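You operate a simulated robot arm through the tools that you are given. There is no shell and no other tool. Be economical: measure what you need, move in short steps, check, and stop when the job is done.

Carry out the task below with a simulated robot arm. There is one attempt and no reset: what you move stays moved.

Task
Put a snug band round the tall stack of spoons.
Fine: tension as the chart gives and left there, handles first into the arch, one band, sliding plate back out with the stack on it; the other stacks stay unbanded where they lie.

The check looks at the end state, three seconds after you hand in, the way a careful person would. Anything else that was tipped, shoved, dropped, spilled or broken makes it a failure.

Robot
A 6-joint arm with a two-finger parallel gripper, fixed in place. Base frame: the origin is at the foot of the arm, x ahead of it, y to its left, z up; the work surface is at about z = 0.8. Readings come in m, degrees, newtons and seconds.
With the tool pointing down near the work surface it reaches from about 0.24 to 0.64 m from the base axis. Its first joint turns from -66.0 to 66.0 degrees. Payload 2.7 kg.
The TCP is the grasp point between the finger pads, 0.023 m short of the fingertips. In the tool frame z runs along the fingers and y along their closing line. Largest opening 0.094 m; finger width 0.038, thickness 0.01; the body of the gripper, 0.054 by 0.096 m, starts 0.039 m behind the TCP.
Orientation is that of the tool frame in the base frame, as a unit quaternion [x, y, z, w]. With the fingers straight down and closing along the base's y, the tool's x points along the base's -x, its y along +y and its z along -z.

Tools
- The arm moves only by the tool nudge_tool. Its argument "series" is a list of rows, each a list of 3 entries, a list of its own where there are three numbers: the gripper command, from -1 (shut) to 1 (fully open), values between in proportion, then the shift along the tool's x, y, z in m, then the turn, a rotation vector about the tool's x, y, z in degrees. In form: [[grip, [dx, dy, dz], [rx, ry, rz]], ...]. A call has 1 to 20 rows; each row shifts and turns the commanded pose from where the row before left it, along the tool's axes as they then stand. Each row takes 0.2 s and may step no farther than 0.05 m and 8.6 degrees from the row before; otherwise, or with a gripper value out of range, the whole call is refused. Where a pose cannot be reached the arm comes as near as it can. A force on the tool above 60 N (or 10 N above the force at the start of the call, whichever is more), or a blocked arm, ends the call early, and 0.2 s more pass. The fingers move at their own pace (about 0.045 m/s each) and stop on an object; they squeeze with about 26 N. The grip force told is the motor's: it shows also when the fingers shut on nothing. Time passes only in rows, and 0.2 s behind the last, so rows that do not move let the fingers close. It gives the time, the measured TCP pose, the force on the tool (base axes), the opening and the grip force at its end, in the units of the frame above (readings bear some noise).
- Cameras (640 x 400 px; columns grow to the right, rows downward): "scene" is fixed at [0.0611, -0.4167, 1.4199]; the picture's right is [0.90, -0.44, 0.00], its down [-0.18, -0.37, -0.91] and it looks along [0.40, 0.82, -0.41] (base axes); focal length 335 px, centre (320, 200). "wrist" rides on the gripper at [-0.039, 0, -0.044] in the tool frame; the picture's right is [0.00, -1.00, 0.00], its down [0.97, 0.00, -0.24] and it looks along [0.24, 0.00, 0.97] (tool axes); focal length 218 px, centre (320, 200).
- get_image(camera): a new picture of that camera. It takes no simulated time.
- probe_pixels(camera, pixels): for up to 12 pixels [column, row] of the newest picture of that camera ("zoom" is the newest enlarged one), the place [x, y, z] in the base frame of the surface seen there, good to about 0.002 m. It takes no simulated time.
- close_up(camera, box): a new picture of the part [left, top, right, bottom] of that camera's present view, enlarged. It takes no simulated time.
- finish_job(): hands the job in; it is judged then, once.

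Work in short steps. Measure before you move; look again where a grasp or a placing could have gone wrong, and mend it. You have 80 turns and 38 pictures in all, those below and enlarged ones among them. Open the gripper and draw the arm clear of the work before you hand the job in, unless the task says otherwise; then end with one line.

The tools are called after "Call:" as name(argument=value, ...) on one line, values as JSON. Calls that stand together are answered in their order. nudge_tool: Moves the arm, as the interface text tells. Its arguments: {"type":"object","properties":{"series":{"type":"array","items":{"type":"array"}}},"required":["series"]} The other tools are called the same way: get_image (camera) takes a picture; probe_pixels (camera, pixels) gives the place of the surface under pixels of a picture; close_up (camera, box) takes an enlarged picture of a part of a camera's view; finish_job () hands the job in.

At the start:

```text
clock: 0.0
ee_pos: [0.3471, 0.1555, 1.226]
ee_rot: [0.0, 1.0, 0.001, 0.002]
contact_force: [0.2, 0.6, 0.4]
width: 0.094
grip_force: 0.1
```

scene: 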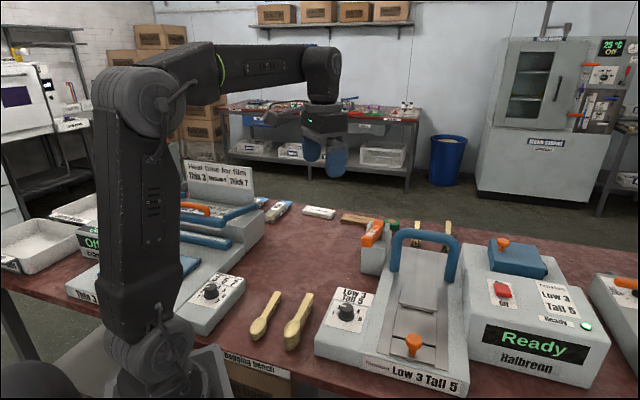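
wrist: 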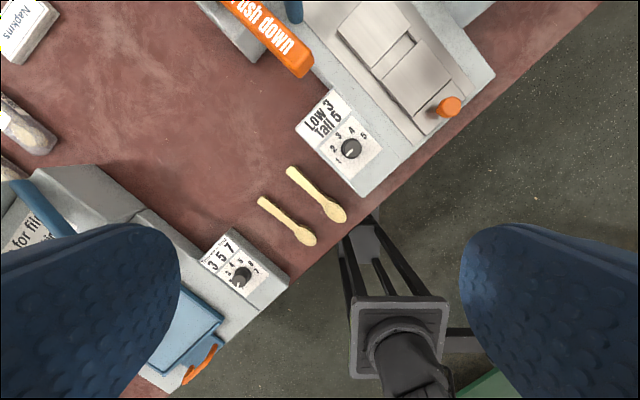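

I'll look closer at the banding machine and the spoon stacks first.

Call:
close_up(camera="scene", box=[300, 200, 620, 400])

Call:
close_up(camera="wrist", box=[200, 0, 520, 200])

Call:
close_up(camera="scene", box=[160, 180, 420, 343])

```text
2.00 times, centred on (460, 300) of scene
```

zoom: 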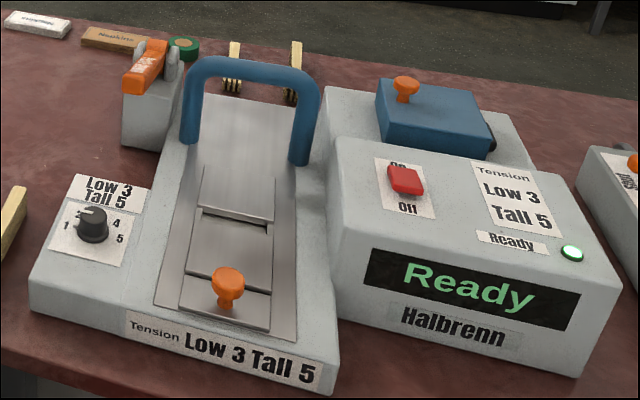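

```text
2.00 times, centred on (360, 100) of wrist
```

zoom: 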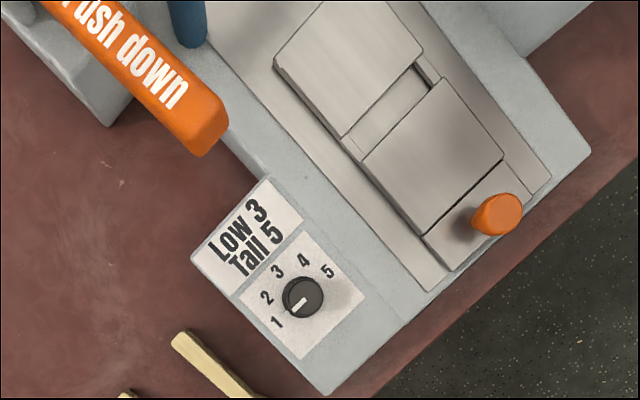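

```text
2.45 times, centred on (290, 262) of scene
```

zoom: 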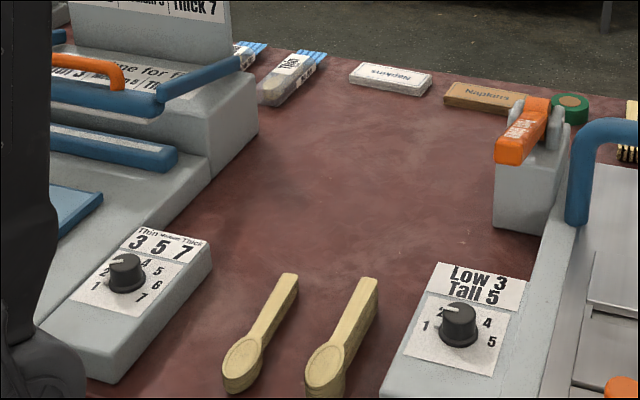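

Two spoon stacks lie at (262,320) and (297,320) in scene, with more behind the arch. I'll measure heights of stacks, dial, plate, lever.

Call:
probe_pixels(camera="zoom", pixels=[[290, 277], [265, 320], [242, 355], [370, 283], [347, 325], [325, 370], [310, 320], [457, 310], [470, 360], [500, 155], [535, 120], [600, 125]])

Call:
close_up(camera="scene", box=[350, 205, 470, 280])

```text
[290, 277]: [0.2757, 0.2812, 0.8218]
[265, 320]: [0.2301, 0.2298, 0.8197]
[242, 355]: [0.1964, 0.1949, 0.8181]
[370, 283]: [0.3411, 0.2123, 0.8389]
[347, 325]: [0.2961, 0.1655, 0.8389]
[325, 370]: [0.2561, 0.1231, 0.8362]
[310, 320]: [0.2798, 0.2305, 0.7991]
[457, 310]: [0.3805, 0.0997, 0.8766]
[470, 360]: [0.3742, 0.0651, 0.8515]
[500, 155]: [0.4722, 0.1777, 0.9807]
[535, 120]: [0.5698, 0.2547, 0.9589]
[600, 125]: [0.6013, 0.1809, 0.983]
```

```text
5.33 times, centred on (410, 242) of scene
```

zoom: 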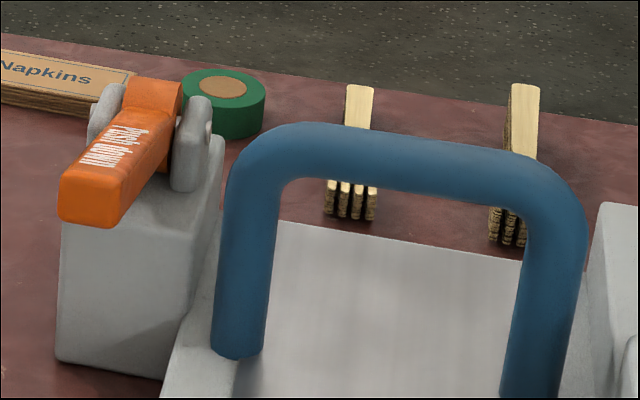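

Checking the stacks behind the arch, and plate/arch geometry.

Call:
probe_pixels(camera="zoom", pixels=[[358, 100], [355, 120], [350, 200], [525, 95], [522, 140], [505, 235], [400, 160], [245, 270], [520, 330], [235, 340], [400, 260], [400, 380]])

Call:
get_image(camera="wrist")

```text
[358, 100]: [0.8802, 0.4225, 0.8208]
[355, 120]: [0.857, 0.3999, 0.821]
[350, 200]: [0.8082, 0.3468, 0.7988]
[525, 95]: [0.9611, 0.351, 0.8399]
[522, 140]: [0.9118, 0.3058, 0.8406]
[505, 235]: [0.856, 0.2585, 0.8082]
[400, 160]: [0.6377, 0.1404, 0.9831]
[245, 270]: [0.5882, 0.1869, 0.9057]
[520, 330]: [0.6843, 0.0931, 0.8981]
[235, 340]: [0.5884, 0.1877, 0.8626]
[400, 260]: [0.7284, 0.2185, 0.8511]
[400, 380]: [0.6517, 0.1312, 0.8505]
```

```text
31 pictures are left
```

wrist: 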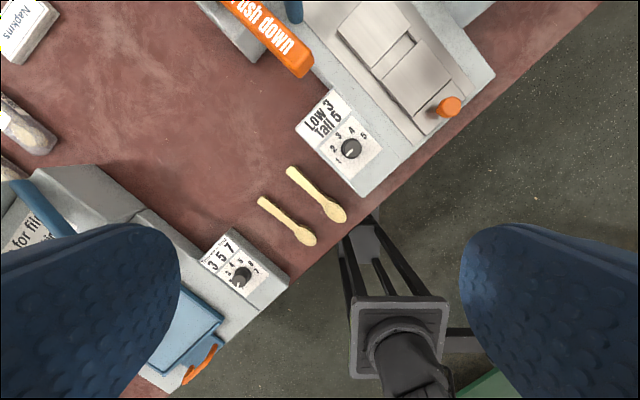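

The tall stack is the near right one (top z≈0.839). Measuring the plate, knob, dial and lever from the wrist picture.

Call:
probe_pixels(camera="wrist", pixels=[[447, 106], [385, 30], [395, 45], [420, 70], [430, 118], [351, 148], [346, 153], [338, 32], [411, 4], [383, 78], [413, 135], [450, 80]])

Call:
close_up(camera="wrist", box=[310, 120, 390, 170])

Call:
close_up(camera="wrist", box=[240, 150, 368, 230])

```text
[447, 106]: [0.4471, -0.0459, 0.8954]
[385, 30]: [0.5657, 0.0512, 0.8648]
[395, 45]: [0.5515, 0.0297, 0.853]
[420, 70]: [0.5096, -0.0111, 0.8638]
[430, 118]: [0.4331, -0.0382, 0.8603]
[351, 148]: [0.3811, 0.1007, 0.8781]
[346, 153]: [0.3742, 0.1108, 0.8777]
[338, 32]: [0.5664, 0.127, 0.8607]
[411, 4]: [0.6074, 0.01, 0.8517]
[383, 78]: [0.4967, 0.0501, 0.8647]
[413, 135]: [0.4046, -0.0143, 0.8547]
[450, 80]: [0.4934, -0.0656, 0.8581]
```

```text
8.00 times, centred on (350, 145) of wrist
```

zoom: 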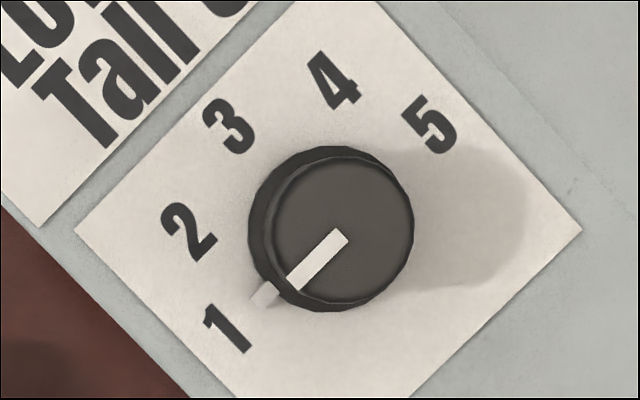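

```text
5.00 times, centred on (304, 190) of wrist
```

zoom: 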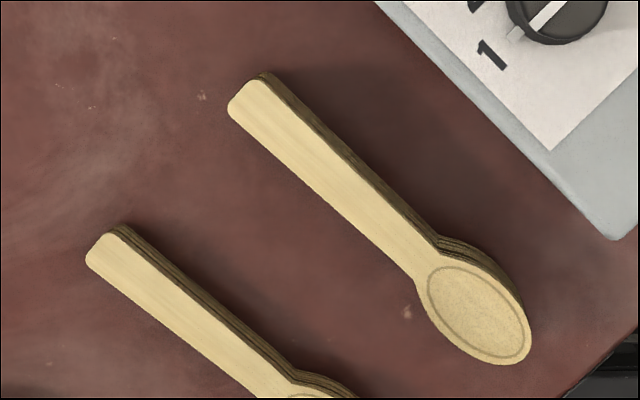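

The dial (centre ≈(0.381,0.101), top z 0.877) stands at 1 and needs 5, 180° clockwise from above. I move above it and pre-turn by -90°, watching that the wrist follows.

Call:
nudge_tool(series=[[1, [-0.017, -0.0275, 0], [0, 0, 0]], [1, [-0.017, -0.0275, 0], [0, 0, 0]], [1, [0, 0, 0.03], [0, 0, -8.2]], [1, [0, 0, 0.03], [0, 0, -8.2]], [1, [0, 0, 0.03], [0, 0, -8.2]], [1, [0, 0, 0.03], [0, 0, -8.2]], [1, [0, 0, 0.03], [0, 0, -8.2]], [1, [0, 0, 0.02], [0, 0, -8.2]], [1, [0, 0, 0.02], [0, 0, -8.2]], [1, [0, 0, 0], [0, 0, -8.2]], [1, [0, 0, 0], [0, 0, -8.2]], [1, [0, 0, 0], [0, 0, -8.2]], [1, [0, 0, 0], [0, 0, -8]], [1, [0, 0, 0], [0, 0, 0]]])

```text
clock: 3.0
ee_pos: [0.3817, 0.1007, 1.0332]
ee_rot: [0.708, -0.706, 0.0, -0.002]
contact_force: [0.1, -0.1, 0.8]
width: 0.094
grip_force: 0.1
```

The wrist followed. I check the dial position with the wrist camera from here.

Call:
get_image(camera="wrist")

```text
28 pictures are left
```

wrist: 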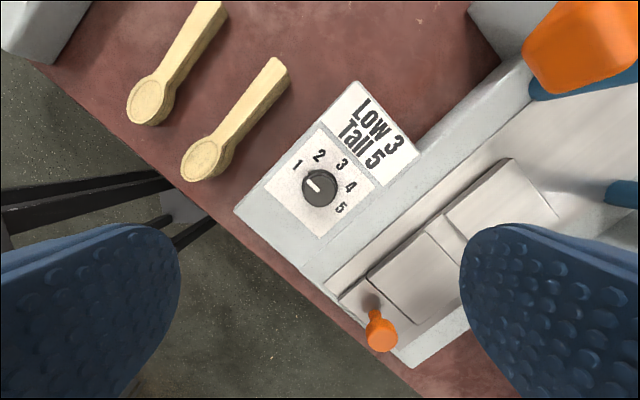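

Dial centred at about (320,186). Measure dial center/edges and the surface where the fingertips will come down.

Call:
probe_pixels(camera="wrist", pixels=[[320, 184], [306, 184], [334, 184], [320, 170], [320, 198], [309, 182], [360, 187], [280, 187], [350, 210], [410, 190], [500, 40], [290, 170]])

```text
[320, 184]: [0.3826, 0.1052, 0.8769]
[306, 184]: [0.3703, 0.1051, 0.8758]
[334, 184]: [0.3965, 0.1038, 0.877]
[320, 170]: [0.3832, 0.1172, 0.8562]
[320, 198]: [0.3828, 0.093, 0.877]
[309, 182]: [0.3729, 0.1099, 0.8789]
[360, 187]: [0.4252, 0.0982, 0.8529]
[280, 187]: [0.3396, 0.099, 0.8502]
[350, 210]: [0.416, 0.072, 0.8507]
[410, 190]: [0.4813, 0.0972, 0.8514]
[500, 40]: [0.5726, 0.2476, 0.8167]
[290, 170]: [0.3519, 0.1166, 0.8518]
```

Knob centre ≈(0.383,0.103), surface flat at 0.8515. I narrow the fingers to ~0.055, descend to TCP z≈0.879 and close.

Call:
nudge_tool(series=[[0.2, [-0.002, -0.001, 0.04], [0, 0, 0]], [0.2, [0, 0, 0.04], [0, 0, 0]], [0.2, [0, 0, 0.04], [0, 0, 0]], [0.2, [0, 0, 0.02], [0, 0, 0]], [0.2, [0, 0, 0.0145], [0, 0, 0]], [0.2, [0, 0, 0], [0, 0, 0]], [-1, [0, 0, 0], [0, 0, 0]], [-1, [0, 0, 0], [0, 0, 0]], [-1, [0, 0, 0], [0, 0, 0]], [-1, [0, 0, 0], [0, 0, 0]]])

```text
clock: 5.2
ee_pos: [0.3818, 0.1036, 0.8796]
ee_rot: [-0.707, 0.707, 0.001, -0.002]
contact_force: [-19.6, 3.8, 3.1]
width: 0.031
grip_force: 45.1
```

Gripped at 0.031 m with a -x side force; I ease 1 mm to -x and begin turning clockwise (tool +z).

Call:
nudge_tool(series=[[-1, [0, 0.001, 0], [0, 0, 0]], [-1, [0, 0, 0], [0, 0, 8]], [-1, [0, 0, 0], [0, 0, 8]], [-1, [0, 0, 0], [0, 0, 8]], [-1, [0, 0, 0], [0, 0, 6]], [-1, [0, 0, 0], [0, 0, 0]]])

Call:
close_up(camera="wrist", box=[200, 100, 440, 250])

```text
clock: 6.6
ee_pos: [0.3844, 0.1039, 0.8802]
ee_rot: [-0.499, 0.867, -0.001, 0.004]
contact_force: [19.4, -16.3, -23.7]
width: 0.0314
grip_force: 44.6
```

```text
2.67 times, centred on (320, 175) of wrist
```

zoom: 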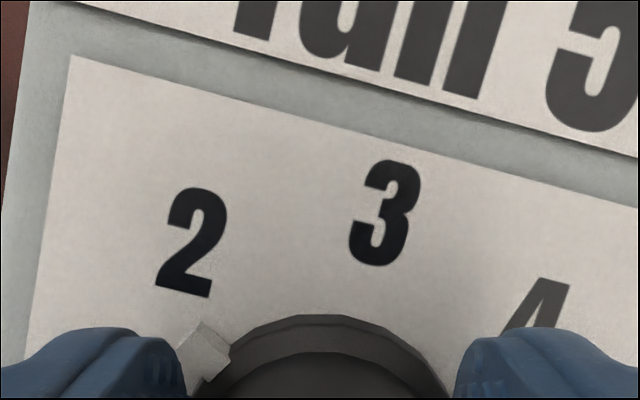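

The pointer follows (now just before 2). Continue turning.

Call:
nudge_tool(series=[[-1, [0, 0, 0], [0, 0, 8]], [-1, [0, 0, 0], [0, 0, 8]], [-1, [0, 0, 0], [0, 0, 8]], [-1, [0, 0, 0], [0, 0, 8]], [-1, [0, 0, 0], [0, 0, 8]], [-1, [0, 0, 0], [0, 0, 8]], [-1, [0, 0, 0], [0, 0, 8]], [-1, [0, 0, 0], [0, 0, 8]], [-1, [0, 0, 0], [0, 0, 8]], [-1, [0, 0, 0], [0, 0, 3]], [-1, [0, 0, 0], [0, 0, 0]]])

Call:
close_up(camera="wrist", box=[200, 100, 440, 250])

```text
clock: 7.4
ee_pos: [0.3851, 0.1016, 0.8804]
ee_rot: [-0.319, 0.948, -0.002, 0.004]
contact_force: [8.4, -4.6, -7.7]
width: 0.0313
grip_force: 45.1
stopped in row 4: the force on the tool passed its limit (the readings are from after the stop); the commanded pose is now the measured one
```

```text
2.67 times, centred on (320, 175) of wrist
```

zoom: 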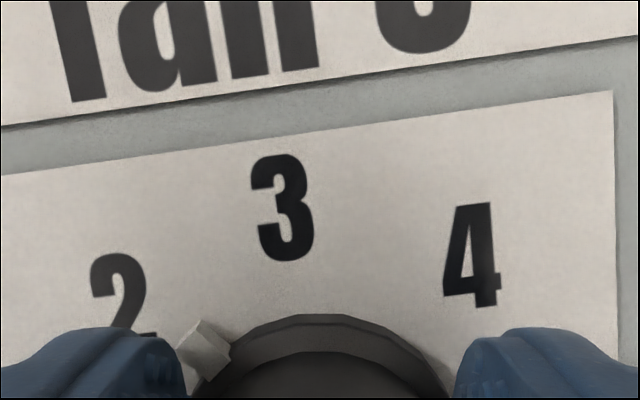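

Pointer a bit past 2; the side force has been relieved by the reset. Continue in a shorter batch.

Call:
nudge_tool(series=[[-1, [0, 0, 0], [0, 0, 6]], [-1, [0, 0, 0], [0, 0, 6]], [-1, [0, 0, 0], [0, 0, 6]], [-1, [0, 0, 0], [0, 0, 6]], [-1, [0, 0, 0], [0, 0, 6]], [-1, [0, 0, 0], [0, 0, 6]], [-1, [0, 0, 0], [0, 0, 0]]])

```text
clock: 9.0
ee_pos: [0.3858, 0.0993, 0.8805]
ee_rot: [-0.008, 1.0, -0.001, 0.004]
contact_force: [18.8, -37.8, -7.7]
width: 0.0314
grip_force: 45.2
```

Turned ~89° (pointer ≈3). The drift shows the true axis at ≈(0.382,0.0997), so I open, recentre there and regrip.

Call:
nudge_tool(series=[[0.1, [0, 0, 0], [0, 0, 0]], [0.1, [0, 0, 0], [0, 0, 0]], [0.1, [0.003, -0.0018, 0], [0, 0, 0]], [0.1, [0, 0, 0], [0, 0, 0]]])

Call:
close_up(camera="wrist", box=[200, 100, 440, 250])

```text
clock: 10.0
ee_pos: [0.3817, 0.102, 0.8807]
ee_rot: [-0.01, 1.0, 0.0, 0.005]
contact_force: [-0.8, 0.0, -0.2]
width: 0.0516
grip_force: 0.1
```

```text
2.67 times, centred on (320, 175) of wrist
```

zoom: 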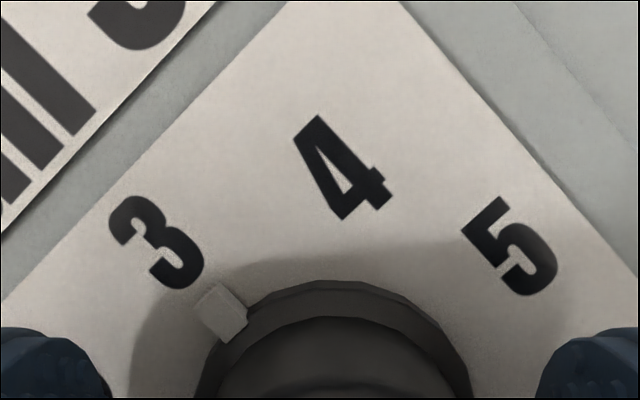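

Pointer reads 3. Nudge 1 mm to -y, regrip and turn on.

Call:
nudge_tool(series=[[0.1, [0, -0.0013, 0], [0, 0, 0]], [-1, [0, 0, 0], [0, 0, 0]], [-1, [0, 0, 0], [0, 0, 0]], [-1, [0, 0, 0], [0, 0, 0]], [-1, [0, 0, 0], [0, 0, 6]], [-1, [0, 0, 0], [0, 0, 6]], [-1, [0, 0, 0], [0, 0, 6]], [-1, [0, 0, 0], [0, 0, 6]], [-1, [0, 0, 0], [0, 0, 6]], [-1, [0, 0, 0], [0, 0, 6]], [-1, [0, 0, 0], [0, 0, 6]], [-1, [0, 0, 0], [0, 0, 0]]])

```text
clock: 12.6
ee_pos: [0.3811, 0.1, 0.8808]
ee_rot: [0.35, 0.937, 0.002, 0.003]
contact_force: [-9.5, 7.2, 7.6]
width: 0.0315
grip_force: 45.2
```

Forces are low, about 42° more turned (≈4). Turn the remaining ~48° and check the picture.

Call:
nudge_tool(series=[[-1, [0, 0, 0], [0, 0, 6]], [-1, [0, 0, 0], [0, 0, 6]], [-1, [0, 0, 0], [0, 0, 6]], [-1, [0, 0, 0], [0, 0, 6]], [-1, [0, 0, 0], [0, 0, 6]], [-1, [0, 0, 0], [0, 0, 6]], [-1, [0, 0, 0], [0, 0, 6]], [-1, [0, 0, 0], [0, 0, 5]], [-1, [0, 0, 0], [0, 0, 0]], [-1, [0, 0, 0], [0, 0, 0]]])

Call:
close_up(camera="wrist", box=[200, 100, 440, 250])

```text
clock: 14.8
ee_pos: [0.3815, 0.0991, 0.8811]
ee_rot: [0.694, 0.72, 0.003, 0.003]
contact_force: [3.2, 14.0, -14.4]
width: 0.0313
grip_force: 45.2
```

```text
2.67 times, centred on (320, 175) of wrist
```

zoom: 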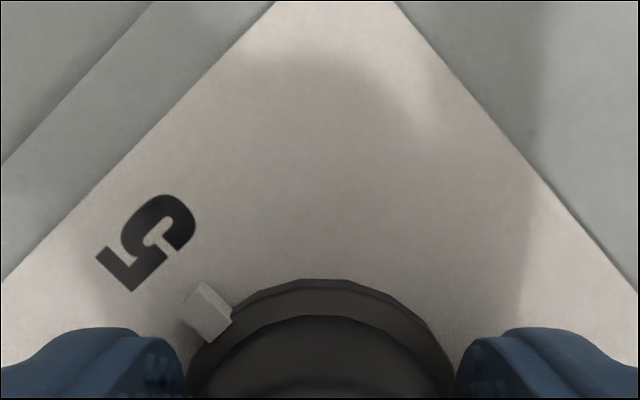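

Pointer is at 5. Open, rise, and look from above.

Call:
nudge_tool(series=[[0.2, [0, 0, 0], [0, 0, 0]], [0.2, [0, 0, 0], [0, 0, 0]], [0.2, [0, 0, -0.05], [0, 0, 0]], [0.5, [0, 0, -0.05], [0, 0, 0]], [1, [0, 0, -0.05], [0, 0, 0]], [1, [0, 0, -0.03], [0, 0, 0]], [1, [0, 0, 0], [0, 0, 0]]])

Call:
get_image(camera="wrist")

Call:
close_up(camera="wrist", box=[272, 150, 368, 210])

```text
clock: 16.4
ee_pos: [0.3791, 0.0979, 1.0616]
ee_rot: [0.694, 0.72, 0.003, 0.003]
contact_force: [0.5, 0.6, 0.2]
width: 0.0937
grip_force: 0.1
```

```text
23 pictures are left
```

wrist: 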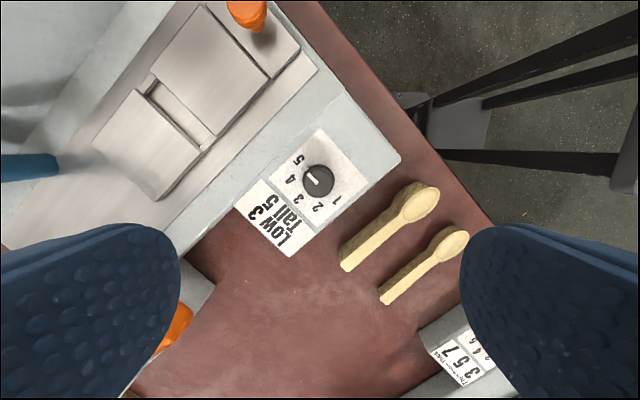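

```text
6.67 times, centred on (320, 180) of wrist
```

zoom: 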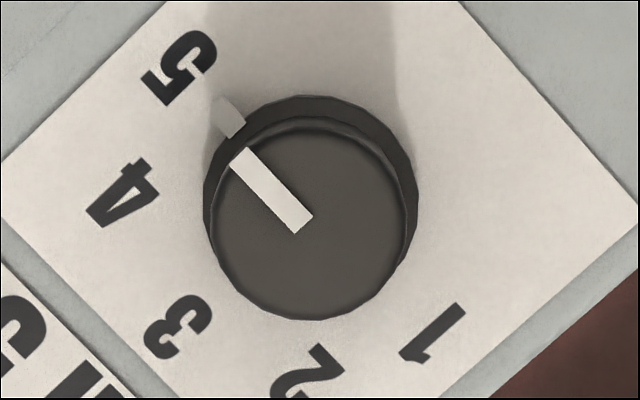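

The dial is on 5. Now measure the plate pads/slot (slot at (180,115)) and the tall stack (395,222).

Call:
probe_pixels(camera="wrist", pixels=[[137, 95], [198, 150], [97, 148], [157, 196], [155, 70], [213, 133], [202, 10], [264, 76], [180, 115], [248, 12], [345, 262], [430, 200]])

Call:
close_up(camera="wrist", box=[320, 160, 480, 310])

```text
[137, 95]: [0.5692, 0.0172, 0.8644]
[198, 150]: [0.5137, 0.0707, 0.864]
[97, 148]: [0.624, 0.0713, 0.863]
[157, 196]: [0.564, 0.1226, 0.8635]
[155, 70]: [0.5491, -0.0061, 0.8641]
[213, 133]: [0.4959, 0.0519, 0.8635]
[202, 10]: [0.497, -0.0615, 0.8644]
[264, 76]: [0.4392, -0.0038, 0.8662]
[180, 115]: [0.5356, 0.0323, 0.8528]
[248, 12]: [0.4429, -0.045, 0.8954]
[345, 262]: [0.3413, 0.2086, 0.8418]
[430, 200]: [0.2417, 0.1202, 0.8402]
```

```text
2.67 times, centred on (400, 235) of wrist
```

zoom: 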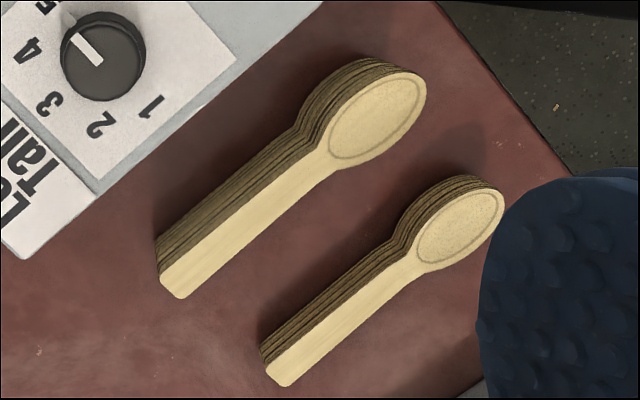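

Get the tall stack's exact axis from the zoom: handle end (172,284), mid handle, bowl tip.

Call:
probe_pixels(camera="zoom", pixels=[[165, 272], [185, 293], [175, 282], [316, 152], [337, 168], [327, 160], [418, 84], [375, 120], [240, 215], [260, 232], [250, 224]])

```text
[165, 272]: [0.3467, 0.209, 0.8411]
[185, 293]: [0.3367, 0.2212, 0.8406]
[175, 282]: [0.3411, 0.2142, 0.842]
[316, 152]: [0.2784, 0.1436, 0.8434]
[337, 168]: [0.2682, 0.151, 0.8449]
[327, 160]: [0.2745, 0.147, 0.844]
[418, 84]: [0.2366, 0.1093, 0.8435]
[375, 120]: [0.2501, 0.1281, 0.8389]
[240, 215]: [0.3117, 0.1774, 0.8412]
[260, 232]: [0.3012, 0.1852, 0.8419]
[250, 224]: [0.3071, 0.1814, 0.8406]
```

Stack axis runs at 45° from handle end (0.344,0.217) to bowl tip (0.2355,0.108). I turn to align the jaws across it (yaw -45°) and move over (0.298,0.1715).

Call:
nudge_tool(series=[[0.1, [0, 0, 0], [0, 0, -8.3]], [0.1, [0, 0, 0], [0, 0, -8.3]], [0.1, [0, 0, 0], [0, 0, -8.3]], [0.1, [0, 0, 0], [0, 0, -8.3]], [0.1, [0, 0, 0], [0, 0, -8.3]], [0.1, [0, 0, 0], [0, 0, -8.3]], [0.1, [0, 0, 0], [0, 0, -8.3]], [0.1, [0, 0, 0], [0, 0, -8.3]], [0.1, [0, 0, 0], [0, 0, -8.3]], [0.1, [0, 0, 0], [0, 0, -8.3]], [0.1, [0, 0, 0], [0, 0, -8.3]], [0.1, [0, 0, 0], [0, 0, -8.3]], [0.1, [0, 0, 0], [0, 0, -8.3]], [0.1, [0, 0, 0], [0, 0, -8.3]], [0.1, [0, 0, 0], [0, 0, -8.3]], [0.1, [0, 0, 0], [0, 0, -8.3]], [0.1, [0.002, 0.036, 0], [0, 0, 0]], [0.1, [0.002, 0.036, 0], [0, 0, 0]], [0.1, [0.001, 0.036, 0], [0, 0, 0]], [0.1, [0, 0, 0], [0, 0, 0]]])

```text
clock: 20.6
ee_pos: [0.3009, 0.1727, 1.0621]
ee_rot: [-0.381, 0.924, -0.002, 0.003]
contact_force: [0.2, -0.7, 0.0]
width: 0.0515
grip_force: 0.1
```

Aligned. Descend to z≈0.92 and verify in the wrist view.

Call:
nudge_tool(series=[[0.1, [0.0025, 0.0012, 0.05], [0, 0, 0]], [0.1, [0, 0, 0.05], [0, 0, 0]], [0.1, [0, 0, 0.04], [0, 0, 0]], [0.1, [0, 0, 0], [0, 0, 0]]])

Call:
get_image(camera="wrist")

```text
clock: 21.6
ee_pos: [0.2988, 0.1683, 0.9197]
ee_rot: [-0.382, 0.924, -0.001, 0.005]
contact_force: [0.2, -0.5, -0.4]
width: 0.0517
grip_force: 0.1
```

```text
20 pictures are left
```

wrist: 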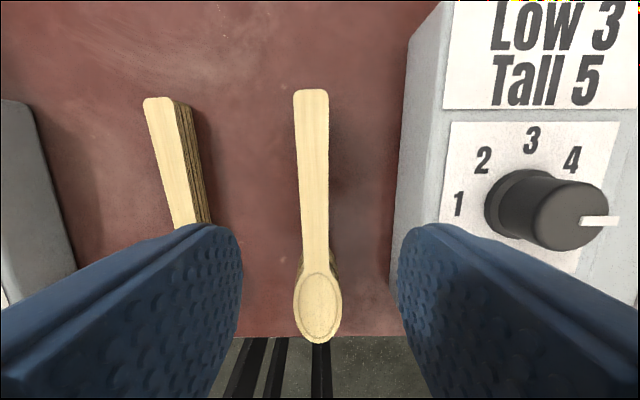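

Handle at column ≈315, nearly centred. Shift 2 mm, descend to z≈0.829 and close.

Call:
nudge_tool(series=[[0.1, [0, 0.002, 0.04], [0, 0, 0]], [0.1, [0, 0, 0.03], [0, 0, 0]], [0.1, [0, 0, 0.02], [0, 0, 0]], [0.1, [0, 0, 0], [0, 0, 0]], [-1, [0, 0, 0], [0, 0, 0]], [-1, [0, 0, 0], [0, 0, 0]], [-1, [0, 0, 0], [0, 0, 0]], [-1, [0, 0, 0], [0, 0, 0]], [-1, [0, 0, 0], [0, 0, 0]]])

```text
clock: 23.6
ee_pos: [0.3006, 0.1731, 0.8322]
ee_rot: [-0.382, 0.924, -0.002, 0.003]
contact_force: [0.5, 0.3, 0.3]
width: 0.0176
grip_force: 25.7
```

Gripped at 0.0176 m, but fingertips are at ~0.809; to catch the lowest spoon I reopen, lower 5 mm and regrip.

Call:
nudge_tool(series=[[-0.3, [0, 0, 0], [0, 0, 0]], [-0.3, [0, 0, 0], [0, 0, 0]], [-0.3, [0, 0, 0.0055], [0, 0, 0]], [-0.3, [0, 0, 0], [0, 0, 0]], [-1, [0, 0, 0], [0, 0, 0]], [-1, [0, 0, 0], [0, 0, 0]], [-1, [0, 0, 0], [0, 0, 0]], [-1, [0, 0, 0], [0, 0, 0]]])

```text
clock: 25.4
ee_pos: [0.2995, 0.1726, 0.8249]
ee_rot: [-0.382, 0.924, -0.001, 0.004]
contact_force: [1.3, 0.4, 0.8]
width: 0.0172
grip_force: 25.8
```

Lift gently by 0.12 m and look.

Call:
nudge_tool(series=[[-1, [0, 0, -0.01], [0, 0, 0]], [-1, [0, 0, -0.02], [0, 0, 0]], [-1, [0, 0, -0.03], [0, 0, 0]], [-1, [0, 0, -0.03], [0, 0, 0]], [-1, [0, 0, -0.03], [0, 0, 0]], [-1, [0, 0, 0], [0, 0, 0]]])

Call:
get_image(camera="scene")

```text
clock: 26.8
ee_pos: [0.298, 0.1736, 0.9447]
ee_rot: [-0.381, 0.924, -0.001, 0.003]
contact_force: [-0.2, -0.2, 0.7]
width: 0.0172
grip_force: 26.1
```

```text
19 pictures are left
```

scene: 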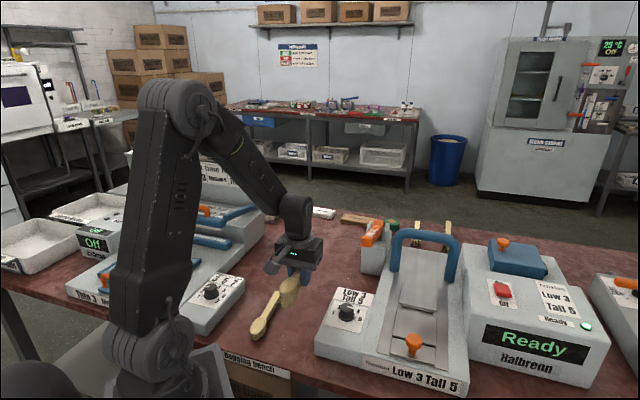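

The stack is held cleanly, low stack undisturbed. Raise 4 cm, move sideways (tool -y) over the dial clear of the lever, then forward over the slot.

Call:
nudge_tool(series=[[-1, [0, 0, -0.02], [0, 0, 0]], [-1, [0, 0, -0.02], [0, 0, 0]], [-1, [0, -0.02, 0], [0, 0, 0]], [-1, [0, -0.03, 0], [0, 0, 0]], [-1, [0, -0.03, 0], [0, 0, 0]], [-1, [0, -0.03, 0], [0, 0, 0]], [-1, [0, -0.03, 0], [0, 0, 0]], [-1, [0, -0.03, 0], [0, 0, 0]], [-1, [0, -0.03, 0], [0, 0, 0]], [-1, [0, -0.03, 0], [0, 0, 0]], [-1, [0, -0.02, 0], [0, 0, 0]], [-1, [0, -0.015, 0], [0, 0, 0]], [-1, [-0.02, 0, 0], [0, 0, 0]], [-1, [-0.03, 0, 0], [0, 0, 0]], [-1, [-0.027, 0, 0], [0, 0, 0]], [-1, [0, 0, 0], [0, 0, 0]]])

Call:
get_image(camera="wrist")

```text
clock: 30.2
ee_pos: [0.5383, 0.039, 0.9852]
ee_rot: [-0.382, 0.924, -0.002, 0.003]
contact_force: [0.0, -0.2, 0.0]
width: 0.0174
grip_force: 25.0
```

```text
18 pictures are left
```

wrist: 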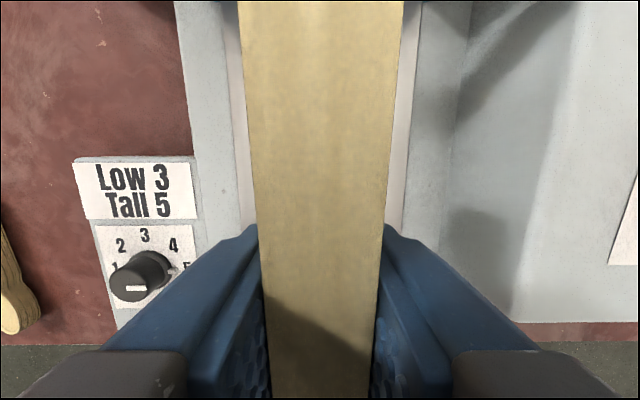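

Stack is centred between the rails. Lower to just above the pads (0.864).

Call:
nudge_tool(series=[[-1, [-0.002, 0, 0.03], [0, 0, 0]], [-1, [0, 0, 0.03], [0, 0, 0]], [-1, [0, 0, 0.02], [0, 0, 0]], [-1, [0, 0, 0.01], [0, 0, 0]], [-1, [0, 0, 0], [0, 0, 0]]])

Call:
close_up(camera="scene", box=[340, 225, 500, 375])

```text
clock: 31.4
ee_pos: [0.54, 0.04, 0.8949]
ee_rot: [-0.382, 0.924, -0.001, 0.003]
contact_force: [-0.2, -0.8, -1.3]
width: 0.0171
grip_force: 26.2
```

```text
2.67 times, centred on (420, 300) of scene
```

zoom: 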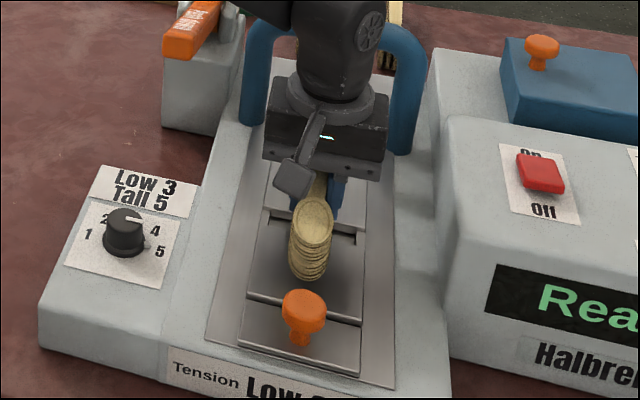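

Centred and about 5 mm above the pads. Lower in small steps until contact shows.

Call:
nudge_tool(series=[[-1, [0, 0, 0.002], [0, 0, 0]], [-1, [0, 0, 0.002], [0, 0, 0]], [-1, [0, 0, 0.001], [0, 0, 0]], [-1, [0, 0, 0], [0, 0, 0]]])

```text
clock: 32.4
ee_pos: [0.5413, 0.0402, 0.8912]
ee_rot: [-0.382, 0.924, -0.001, 0.003]
contact_force: [1.3, -1.2, -1.2]
width: 0.017
grip_force: 25.8
```

Call:
nudge_tool(series=[[-1, [0, 0, 0.001], [0, 0, 0]], [-1, [0, 0, 0.001], [0, 0, 0]], [-1, [0, 0, 0], [0, 0, 0]]])

```text
clock: 33.2
ee_pos: [0.5404, 0.0403, 0.8897]
ee_rot: [-0.382, 0.924, -0.002, 0.004]
contact_force: [-0.7, 0.7, -0.4]
width: 0.017
grip_force: 25.9
```

No contact yet; one more pair of 1 mm steps.

Call:
nudge_tool(series=[[-1, [0, 0, 0.001], [0, 0, 0]], [-1, [0, 0, 0.001], [0, 0, 0]], [-1, [0, 0, 0], [0, 0, 0]]])

```text
clock: 34.0
ee_pos: [0.5415, 0.0405, 0.8883]
ee_rot: [-0.383, 0.924, -0.002, 0.005]
contact_force: [-1.4, -0.9, 12.0]
width: 0.0171
grip_force: 25.8
```

Contact (12 N). Ease up 1 mm, open and rise.

Call:
nudge_tool(series=[[-1, [0, 0, -0.0008], [0, 0, 0]], [-0.3, [0, 0, 0], [0, 0, 0]], [0, [0, 0, 0], [0, 0, 0]], [0, [0, 0, 0], [0, 0, 0]], [0, [0, 0, -0.02], [0, 0, 0]], [0, [0, 0, -0.04], [0, 0, 0]], [0, [0, 0, -0.05], [0, 0, 0]], [0, [0, 0, -0.05], [0, 0, 0]], [0, [0, 0, 0], [0, 0, 0]]])

Call:
get_image(camera="wrist")

Call:
close_up(camera="scene", box=[340, 225, 500, 375])

```text
clock: 36.0
ee_pos: [0.5364, 0.0386, 1.05]
ee_rot: [-0.381, 0.924, -0.001, 0.003]
contact_force: [-0.1, -0.5, -0.1]
width: 0.0472
grip_force: 0.0
```

```text
16 pictures are left
```

wrist: 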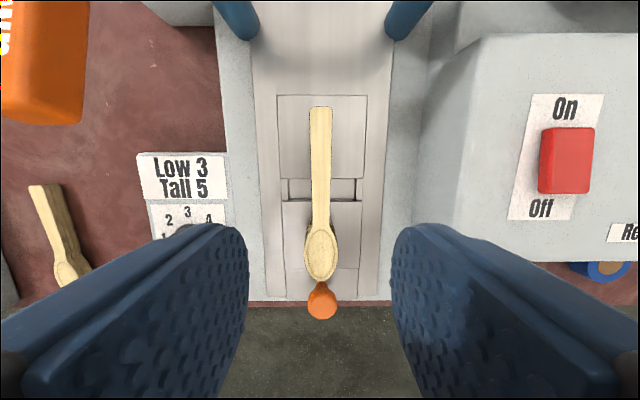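

```text
2.67 times, centred on (420, 300) of scene
```

zoom: 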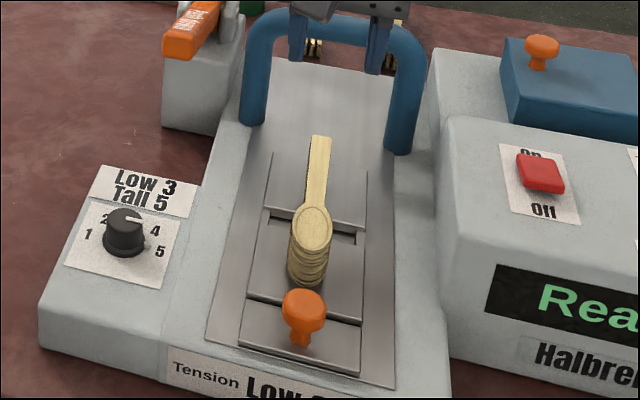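

Stack sits squarely across the slot. Next the plate knob: measure it, plus arch and lever.

Call:
probe_pixels(camera="wrist", pixels=[[322, 300], [310, 300], [334, 300], [322, 290], [322, 314], [320, 275], [320, 110], [45, 90], [60, 110], [20, 60], [280, 97], [365, 98]])

Call:
probe_pixels(camera="zoom", pixels=[[303, 305], [285, 305], [323, 305], [303, 325], [300, 340], [175, 40], [205, 30], [190, 70], [190, 52], [350, 160], [252, 120], [400, 150]])

```text
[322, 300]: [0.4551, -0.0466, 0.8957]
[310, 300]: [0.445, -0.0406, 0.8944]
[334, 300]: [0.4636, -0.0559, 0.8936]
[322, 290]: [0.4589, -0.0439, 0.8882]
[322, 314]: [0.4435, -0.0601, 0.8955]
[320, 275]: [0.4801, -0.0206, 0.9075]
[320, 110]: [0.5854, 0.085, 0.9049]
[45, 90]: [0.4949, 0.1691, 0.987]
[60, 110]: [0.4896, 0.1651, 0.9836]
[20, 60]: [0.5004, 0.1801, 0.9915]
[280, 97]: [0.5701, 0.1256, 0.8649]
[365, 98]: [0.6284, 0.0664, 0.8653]
```

```text
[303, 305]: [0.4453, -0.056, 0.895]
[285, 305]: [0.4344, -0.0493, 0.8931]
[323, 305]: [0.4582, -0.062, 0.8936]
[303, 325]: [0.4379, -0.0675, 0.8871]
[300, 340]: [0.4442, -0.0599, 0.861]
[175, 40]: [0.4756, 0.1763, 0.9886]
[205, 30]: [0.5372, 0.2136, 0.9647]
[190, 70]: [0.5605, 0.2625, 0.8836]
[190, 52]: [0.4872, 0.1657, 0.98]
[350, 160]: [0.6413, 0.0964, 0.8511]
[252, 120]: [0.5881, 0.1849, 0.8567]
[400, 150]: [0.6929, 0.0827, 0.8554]
```

Knob centre ≈(0.449,-0.052), top 0.896. Move over it, descend to z≈0.893 and grip.

Call:
nudge_tool(series=[[0.2, [0.04, -0.001, 0], [0, 0, 0]], [0.2, [0.045, -0.001, 0], [0, 0, 0]], [0.2, [0.041, 0, 0], [0, 0, 0]], [0.2, [0, 0, 0], [0, 0, 0]], [0.2, [0, 0, 0.04], [0, 0, 0]], [0.2, [0, 0, 0.04], [0, 0, 0]], [0.2, [0, 0, 0], [0, 0, 0]]])

Call:
get_image(camera="wrist")

```text
clock: 37.6
ee_pos: [0.453, -0.0508, 0.969]
ee_rot: [-0.382, 0.924, -0.001, 0.004]
contact_force: [-0.2, 0.1, -1.1]
width: 0.0564
grip_force: 0.1
```

```text
14 pictures are left
```

wrist: 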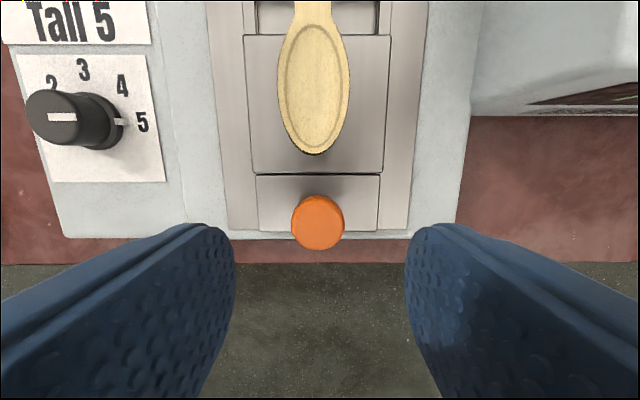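

Knob is nearly exactly beneath the TCP. Descend 0.076 and close on it.

Call:
nudge_tool(series=[[0.2, [0.002, 0.001, 0.03], [0, 0, 0]], [0.2, [0, 0, 0.03], [0, 0, 0]], [0.2, [0, 0, 0.015], [0, 0, 0]], [0.2, [0, 0, 0], [0, 0, 0]], [-1, [0, 0, 0], [0, 0, 0]], [-1, [0, 0, 0], [0, 0, 0]], [-1, [0, 0, 0], [0, 0, 0]], [-1, [0, 0, 0], [0, 0, 0]]])

```text
clock: 39.4
ee_pos: [0.4519, -0.0515, 0.8926]
ee_rot: [-0.382, 0.924, -0.001, 0.002]
contact_force: [-0.6, 2.2, -3.3]
width: 0.0315
grip_force: 45.1
```

Knob gripped (0.0315). Push the plate forward gently along tool -x.

Call:
nudge_tool(series=[[-1, [-0.003, 0, 0], [0, 0, 0]], [-1, [-0.006, 0, 0], [0, 0, 0]], [-1, [-0.008, 0, 0], [0, 0, 0]], [-1, [-0.008, 0, 0], [0, 0, 0]], [-1, [-0.008, 0, 0], [0, 0, 0]], [-1, [-0.005, 0, 0], [0, 0, 0]], [-1, [0, 0, 0], [0, 0, 0]]])

Call:
get_image(camera="scene")

```text
clock: 41.0
ee_pos: [0.4771, -0.0228, 0.8931]
ee_rot: [-0.383, 0.924, -0.001, 0.005]
contact_force: [5.9, -6.6, 8.9]
width: 0.0315
grip_force: 45.0
```

```text
13 pictures are left
```

scene: 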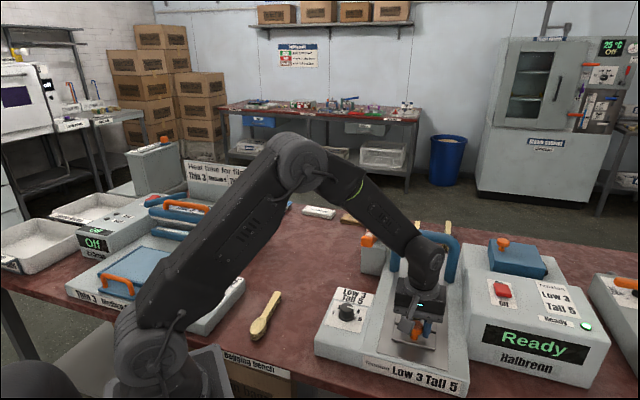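

Plate slides smoothly (38 mm so far). Continue ~95 mm.

Call:
nudge_tool(series=[[-1, [-0.004, 0, 0], [0, 0, 0]], [-1, [-0.008, 0, 0], [0, 0, 0]], [-1, [-0.008, 0, 0], [0, 0, 0]], [-1, [-0.008, 0, 0], [0, 0, 0]], [-1, [-0.008, 0, 0], [0, 0, 0]], [-1, [-0.008, 0, 0], [0, 0, 0]], [-1, [-0.008, 0, 0], [0, 0, 0]], [-1, [-0.008, 0, 0], [0, 0, 0]], [-1, [-0.008, 0, 0], [0, 0, 0]], [-1, [-0.008, 0, 0], [0, 0, 0]], [-1, [-0.008, 0, 0], [0, 0, 0]], [-1, [-0.005, 0, 0], [0, 0, 0]], [-1, [-0.003, 0, 0], [0, 0, 0]], [-1, [0, 0, 0], [0, 0, 0]]])

```text
clock: 44.0
ee_pos: [0.5423, 0.0408, 0.8929]
ee_rot: [-0.382, 0.924, -0.001, 0.004]
contact_force: [11.4, -11.7, -3.6]
width: 0.0313
grip_force: 44.7
```

At 0.129 m of travel, no end stop yet. Continue in small steps.

Call:
nudge_tool(series=[[-1, [-0.003, 0, 0], [0, 0, 0]], [-1, [-0.004, 0, 0], [0, 0, 0]], [-1, [-0.004, 0, 0], [0, 0, 0]], [-1, [-0.004, 0, 0], [0, 0, 0]], [-1, [-0.003, 0, 0], [0, 0, 0]], [-1, [0, 0, 0], [0, 0, 0]]])

Call:
get_image(camera="wrist")

```text
clock: 45.4
ee_pos: [0.556, 0.0538, 0.8941]
ee_rot: [-0.382, 0.924, -0.001, 0.003]
contact_force: [12.1, -12.9, -13.5]
width: 0.0315
grip_force: 45.4
```

```text
12 pictures are left
```

wrist: 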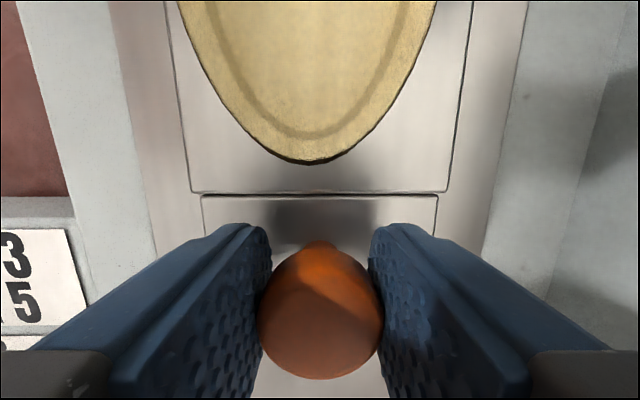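

Travel 0.148 m, with no stop felt. A few more mm to find the end stop.

Call:
nudge_tool(series=[[-1, [-0.002, 0, 0], [0, 0, 0]], [-1, [-0.002, 0, 0], [0, 0, 0]], [-1, [-0.002, 0, 0], [0, 0, 0]], [-1, [-0.002, 0, 0], [0, 0, 0]], [-1, [0, 0, 0], [0, 0, 0]]])

```text
clock: 46.6
ee_pos: [0.5608, 0.06, 0.8926]
ee_rot: [-0.382, 0.924, -0.001, 0.003]
contact_force: [12.4, -14.5, -12.9]
width: 0.0314
grip_force: 44.6
```

Still sliding freely (0.156 m). The arch centre is a bit deeper than its visible face; push on a few mm more.

Call:
nudge_tool(series=[[-1, [-0.002, 0, 0], [0, 0, 0]], [-1, [-0.002, 0, 0], [0, 0, 0]], [-1, [-0.002, 0, 0], [0, 0, 0]], [-1, [0, 0, 0], [0, 0, 0]]])

Call:
close_up(camera="scene", box=[350, 215, 510, 315])

```text
clock: 47.6
ee_pos: [0.5638, 0.0616, 0.894]
ee_rot: [-0.381, 0.925, -0.001, 0.001]
contact_force: [-5.6, -23.2, -10.1]
width: 0.0315
grip_force: 44.7
```

```text
4.00 times, centred on (430, 265) of scene
```

zoom: 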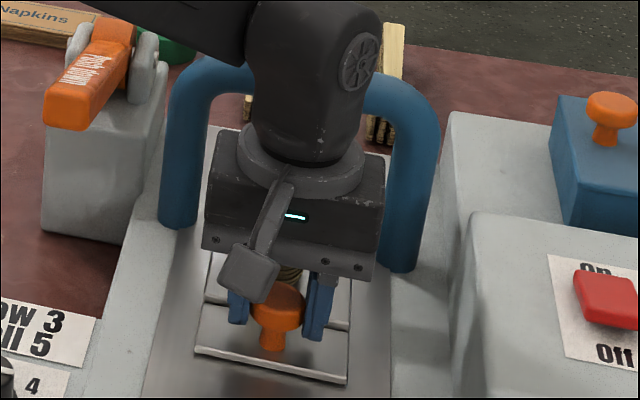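

Axial resistance of ~20 N: end stop reached at 0.16 m. Release the knob, rise, and look.

Call:
nudge_tool(series=[[0.2, [0, 0, 0], [0, 0, 0]], [0.2, [0, 0, 0], [0, 0, 0]], [0.2, [0.005, 0, -0.03], [0, 0, 0]], [0.2, [0.02, 0, -0.05], [0, 0, 0]], [0.2, [0.04, 0, -0.05], [0, 0, 0]], [0.2, [0.04, 0, -0.05], [0, 0, 0]], [0.2, [0, 0, 0], [0, 0, 0]]])

Call:
get_image(camera="wrist")

```text
refused: row 4 steps farther than a row can; nothing moved
```

```text
10 pictures are left
```

wrist: 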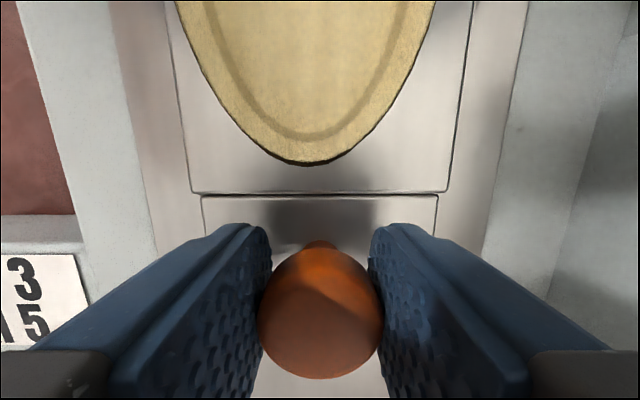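

The combined step was too long; same motion with smaller steps.

Call:
nudge_tool(series=[[0.2, [0, 0, 0], [0, 0, 0]], [0.2, [0, 0, 0], [0, 0, 0]], [0.2, [0, 0, 0], [0, 0, 0]], [0.2, [0, 0, -0.03], [0, 0, 0]], [0.2, [0, 0, -0.04], [0, 0, 0]], [0.2, [0.01, 0, -0.045], [0, 0, 0]], [0.2, [0.02, 0, -0.045], [0, 0, 0]], [0.2, [0.03, 0, -0.03], [0, 0, 0]], [0.2, [0.03, 0, -0.01], [0, 0, 0]], [0.2, [0, 0, 0], [0, 0, 0]]])

Call:
get_image(camera="wrist")

```text
clock: 49.8
ee_pos: [0.4993, -0.0007, 1.09]
ee_rot: [-0.382, 0.924, -0.001, 0.003]
contact_force: [0.1, 0.6, -0.2]
width: 0.0565
grip_force: 0.0
```

```text
9 pictures are left
```

wrist: 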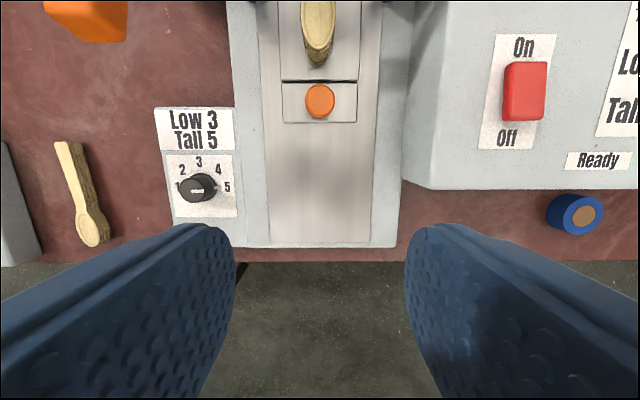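

Stack is in with its handle under the arch, knob at (320,100). Next: close the fingers and go over the lever end at (0.491,0.179).

Call:
nudge_tool(series=[[-1, [-0.0303, 0.0332, 0], [0, 0, 0]], [-1, [-0.0303, 0.0332, 0], [0, 0, 0]], [-1, [-0.0303, 0.0332, 0], [0, 0, 0]], [-1, [-0.0303, 0.0332, 0], [0, 0, 0]], [-1, [0, 0, 0.03], [0, 0, 0]], [-1, [0, 0, 0.03], [0, 0, 0]], [-1, [0, 0, 0], [0, 0, 0]]])

Call:
close_up(camera="scene", box=[330, 200, 490, 300])

```text
clock: 51.4
ee_pos: [0.4917, 0.1798, 1.031]
ee_rot: [-0.382, 0.924, -0.001, 0.003]
contact_force: [-0.3, 0.2, 0.2]
width: 0.0001
grip_force: 25.7
```

```text
4.00 times, centred on (410, 250) of scene
```

zoom: 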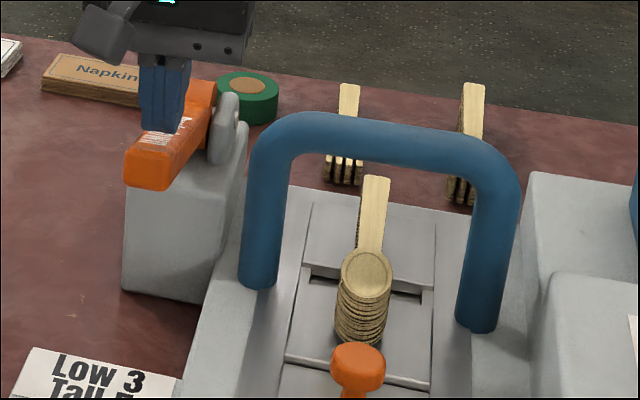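

Slot lines up with the arch legs, fingertips are above the lever. Press down in small steps.

Call:
nudge_tool(series=[[-1, [0, 0, 0.01], [0, 0, 0]], [-1, [0, 0, 0.006], [0, 0, 0]], [-1, [0, 0, 0.006], [0, 0, 0]], [-1, [0, 0, 0.006], [0, 0, 0]], [-1, [0, 0, 0.006], [0, 0, 0]], [-1, [0, 0, 0.006], [0, 0, 0]], [-1, [0, 0, 0], [0, 0, 0]]])

```text
clock: 53.0
ee_pos: [0.4915, 0.1798, 0.9938]
ee_rot: [-0.383, 0.924, -0.001, 0.004]
contact_force: [-0.2, 0.5, 3.3]
width: 0.0002
grip_force: 25.7
```

Light resistance (3 N), lever moving. Press further.

Call:
nudge_tool(series=[[-1, [0, 0, 0.006], [0, 0, 0]], [-1, [0, 0, 0.006], [0, 0, 0]], [-1, [0, 0, 0.006], [0, 0, 0]], [-1, [0, 0, 0.006], [0, 0, 0]], [-1, [0, 0, 0.006], [0, 0, 0]], [-1, [0, 0, 0], [0, 0, 0]]])

Call:
close_up(camera="scene", box=[330, 200, 490, 300])

```text
clock: 54.2
ee_pos: [0.4941, 0.1815, 0.975]
ee_rot: [-0.382, 0.924, -0.003, 0.009]
contact_force: [-3.8, -1.3, 10.2]
width: 0.0001
grip_force: 26.1
stopped in row 5: the force on the tool passed its limit (the readings are from after the stop); the commanded pose is now the measured one
```

```text
4.00 times, centred on (410, 250) of scene
```

zoom: 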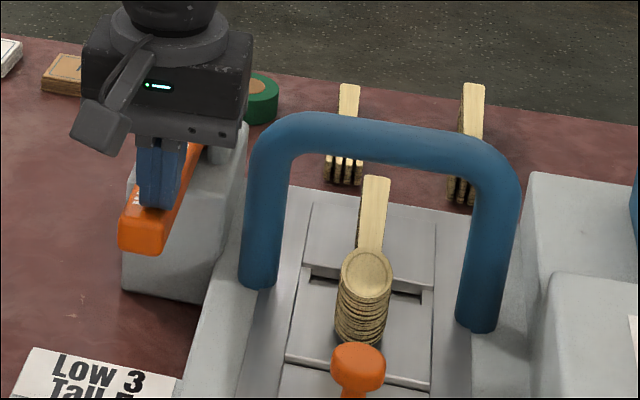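

Lever is at its stop. Hold a second with slight pressure, then rise and back away to look at the machine.

Call:
nudge_tool(series=[[-1, [0, 0, 0.002], [0, 0, 0]], [-1, [0, 0, 0], [0, 0, 0]], [-1, [0, 0, 0], [0, 0, 0]], [-1, [0, 0, 0], [0, 0, 0]], [-1, [0, 0, 0], [0, 0, 0]], [-1, [0, 0, 0], [0, 0, 0]]])

Call:
get_image(camera="scene")

```text
clock: 55.6
ee_pos: [0.4944, 0.1805, 0.9749]
ee_rot: [-0.382, 0.924, -0.003, 0.011]
contact_force: [-9.2, -4.2, 36.5]
width: 0.0
grip_force: 26.3
```

```text
6 pictures are left
```

scene: 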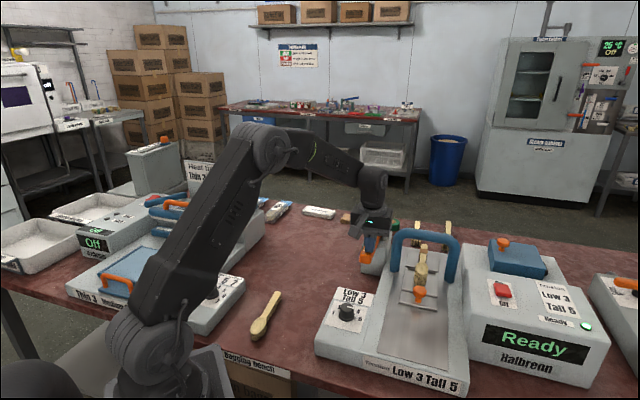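

Display still reads Ready. Release the lever upward, go above the plate knob, and look for the band.

Call:
nudge_tool(series=[[-1, [0, 0, -0.02], [0, 0, 0]], [-1, [0, 0, -0.045], [0, 0, 0]], [-1, [0, 0, -0.045], [0, 0, 0]], [0.2, [0.009, -0.0332, 0], [0, 0, 0]], [0.2, [0.009, -0.0332, 0], [0, 0, 0]], [0.2, [0.009, -0.0332, 0], [0, 0, 0]], [0.2, [0.009, -0.0332, 0], [0, 0, 0]], [0.2, [0, 0, 0], [0, 0, 0]]])

Call:
get_image(camera="wrist")

```text
clock: 57.4
ee_pos: [0.5617, 0.0617, 1.0821]
ee_rot: [-0.382, 0.924, -0.003, 0.009]
contact_force: [-0.1, 0.1, -0.5]
width: 0.0564
grip_force: 0.1
```

```text
5 pictures are left
```

wrist: 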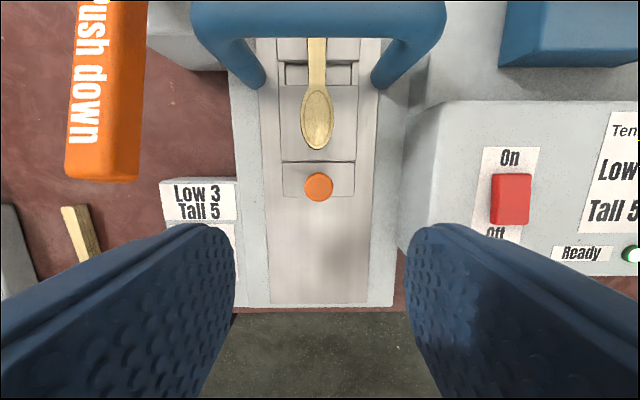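

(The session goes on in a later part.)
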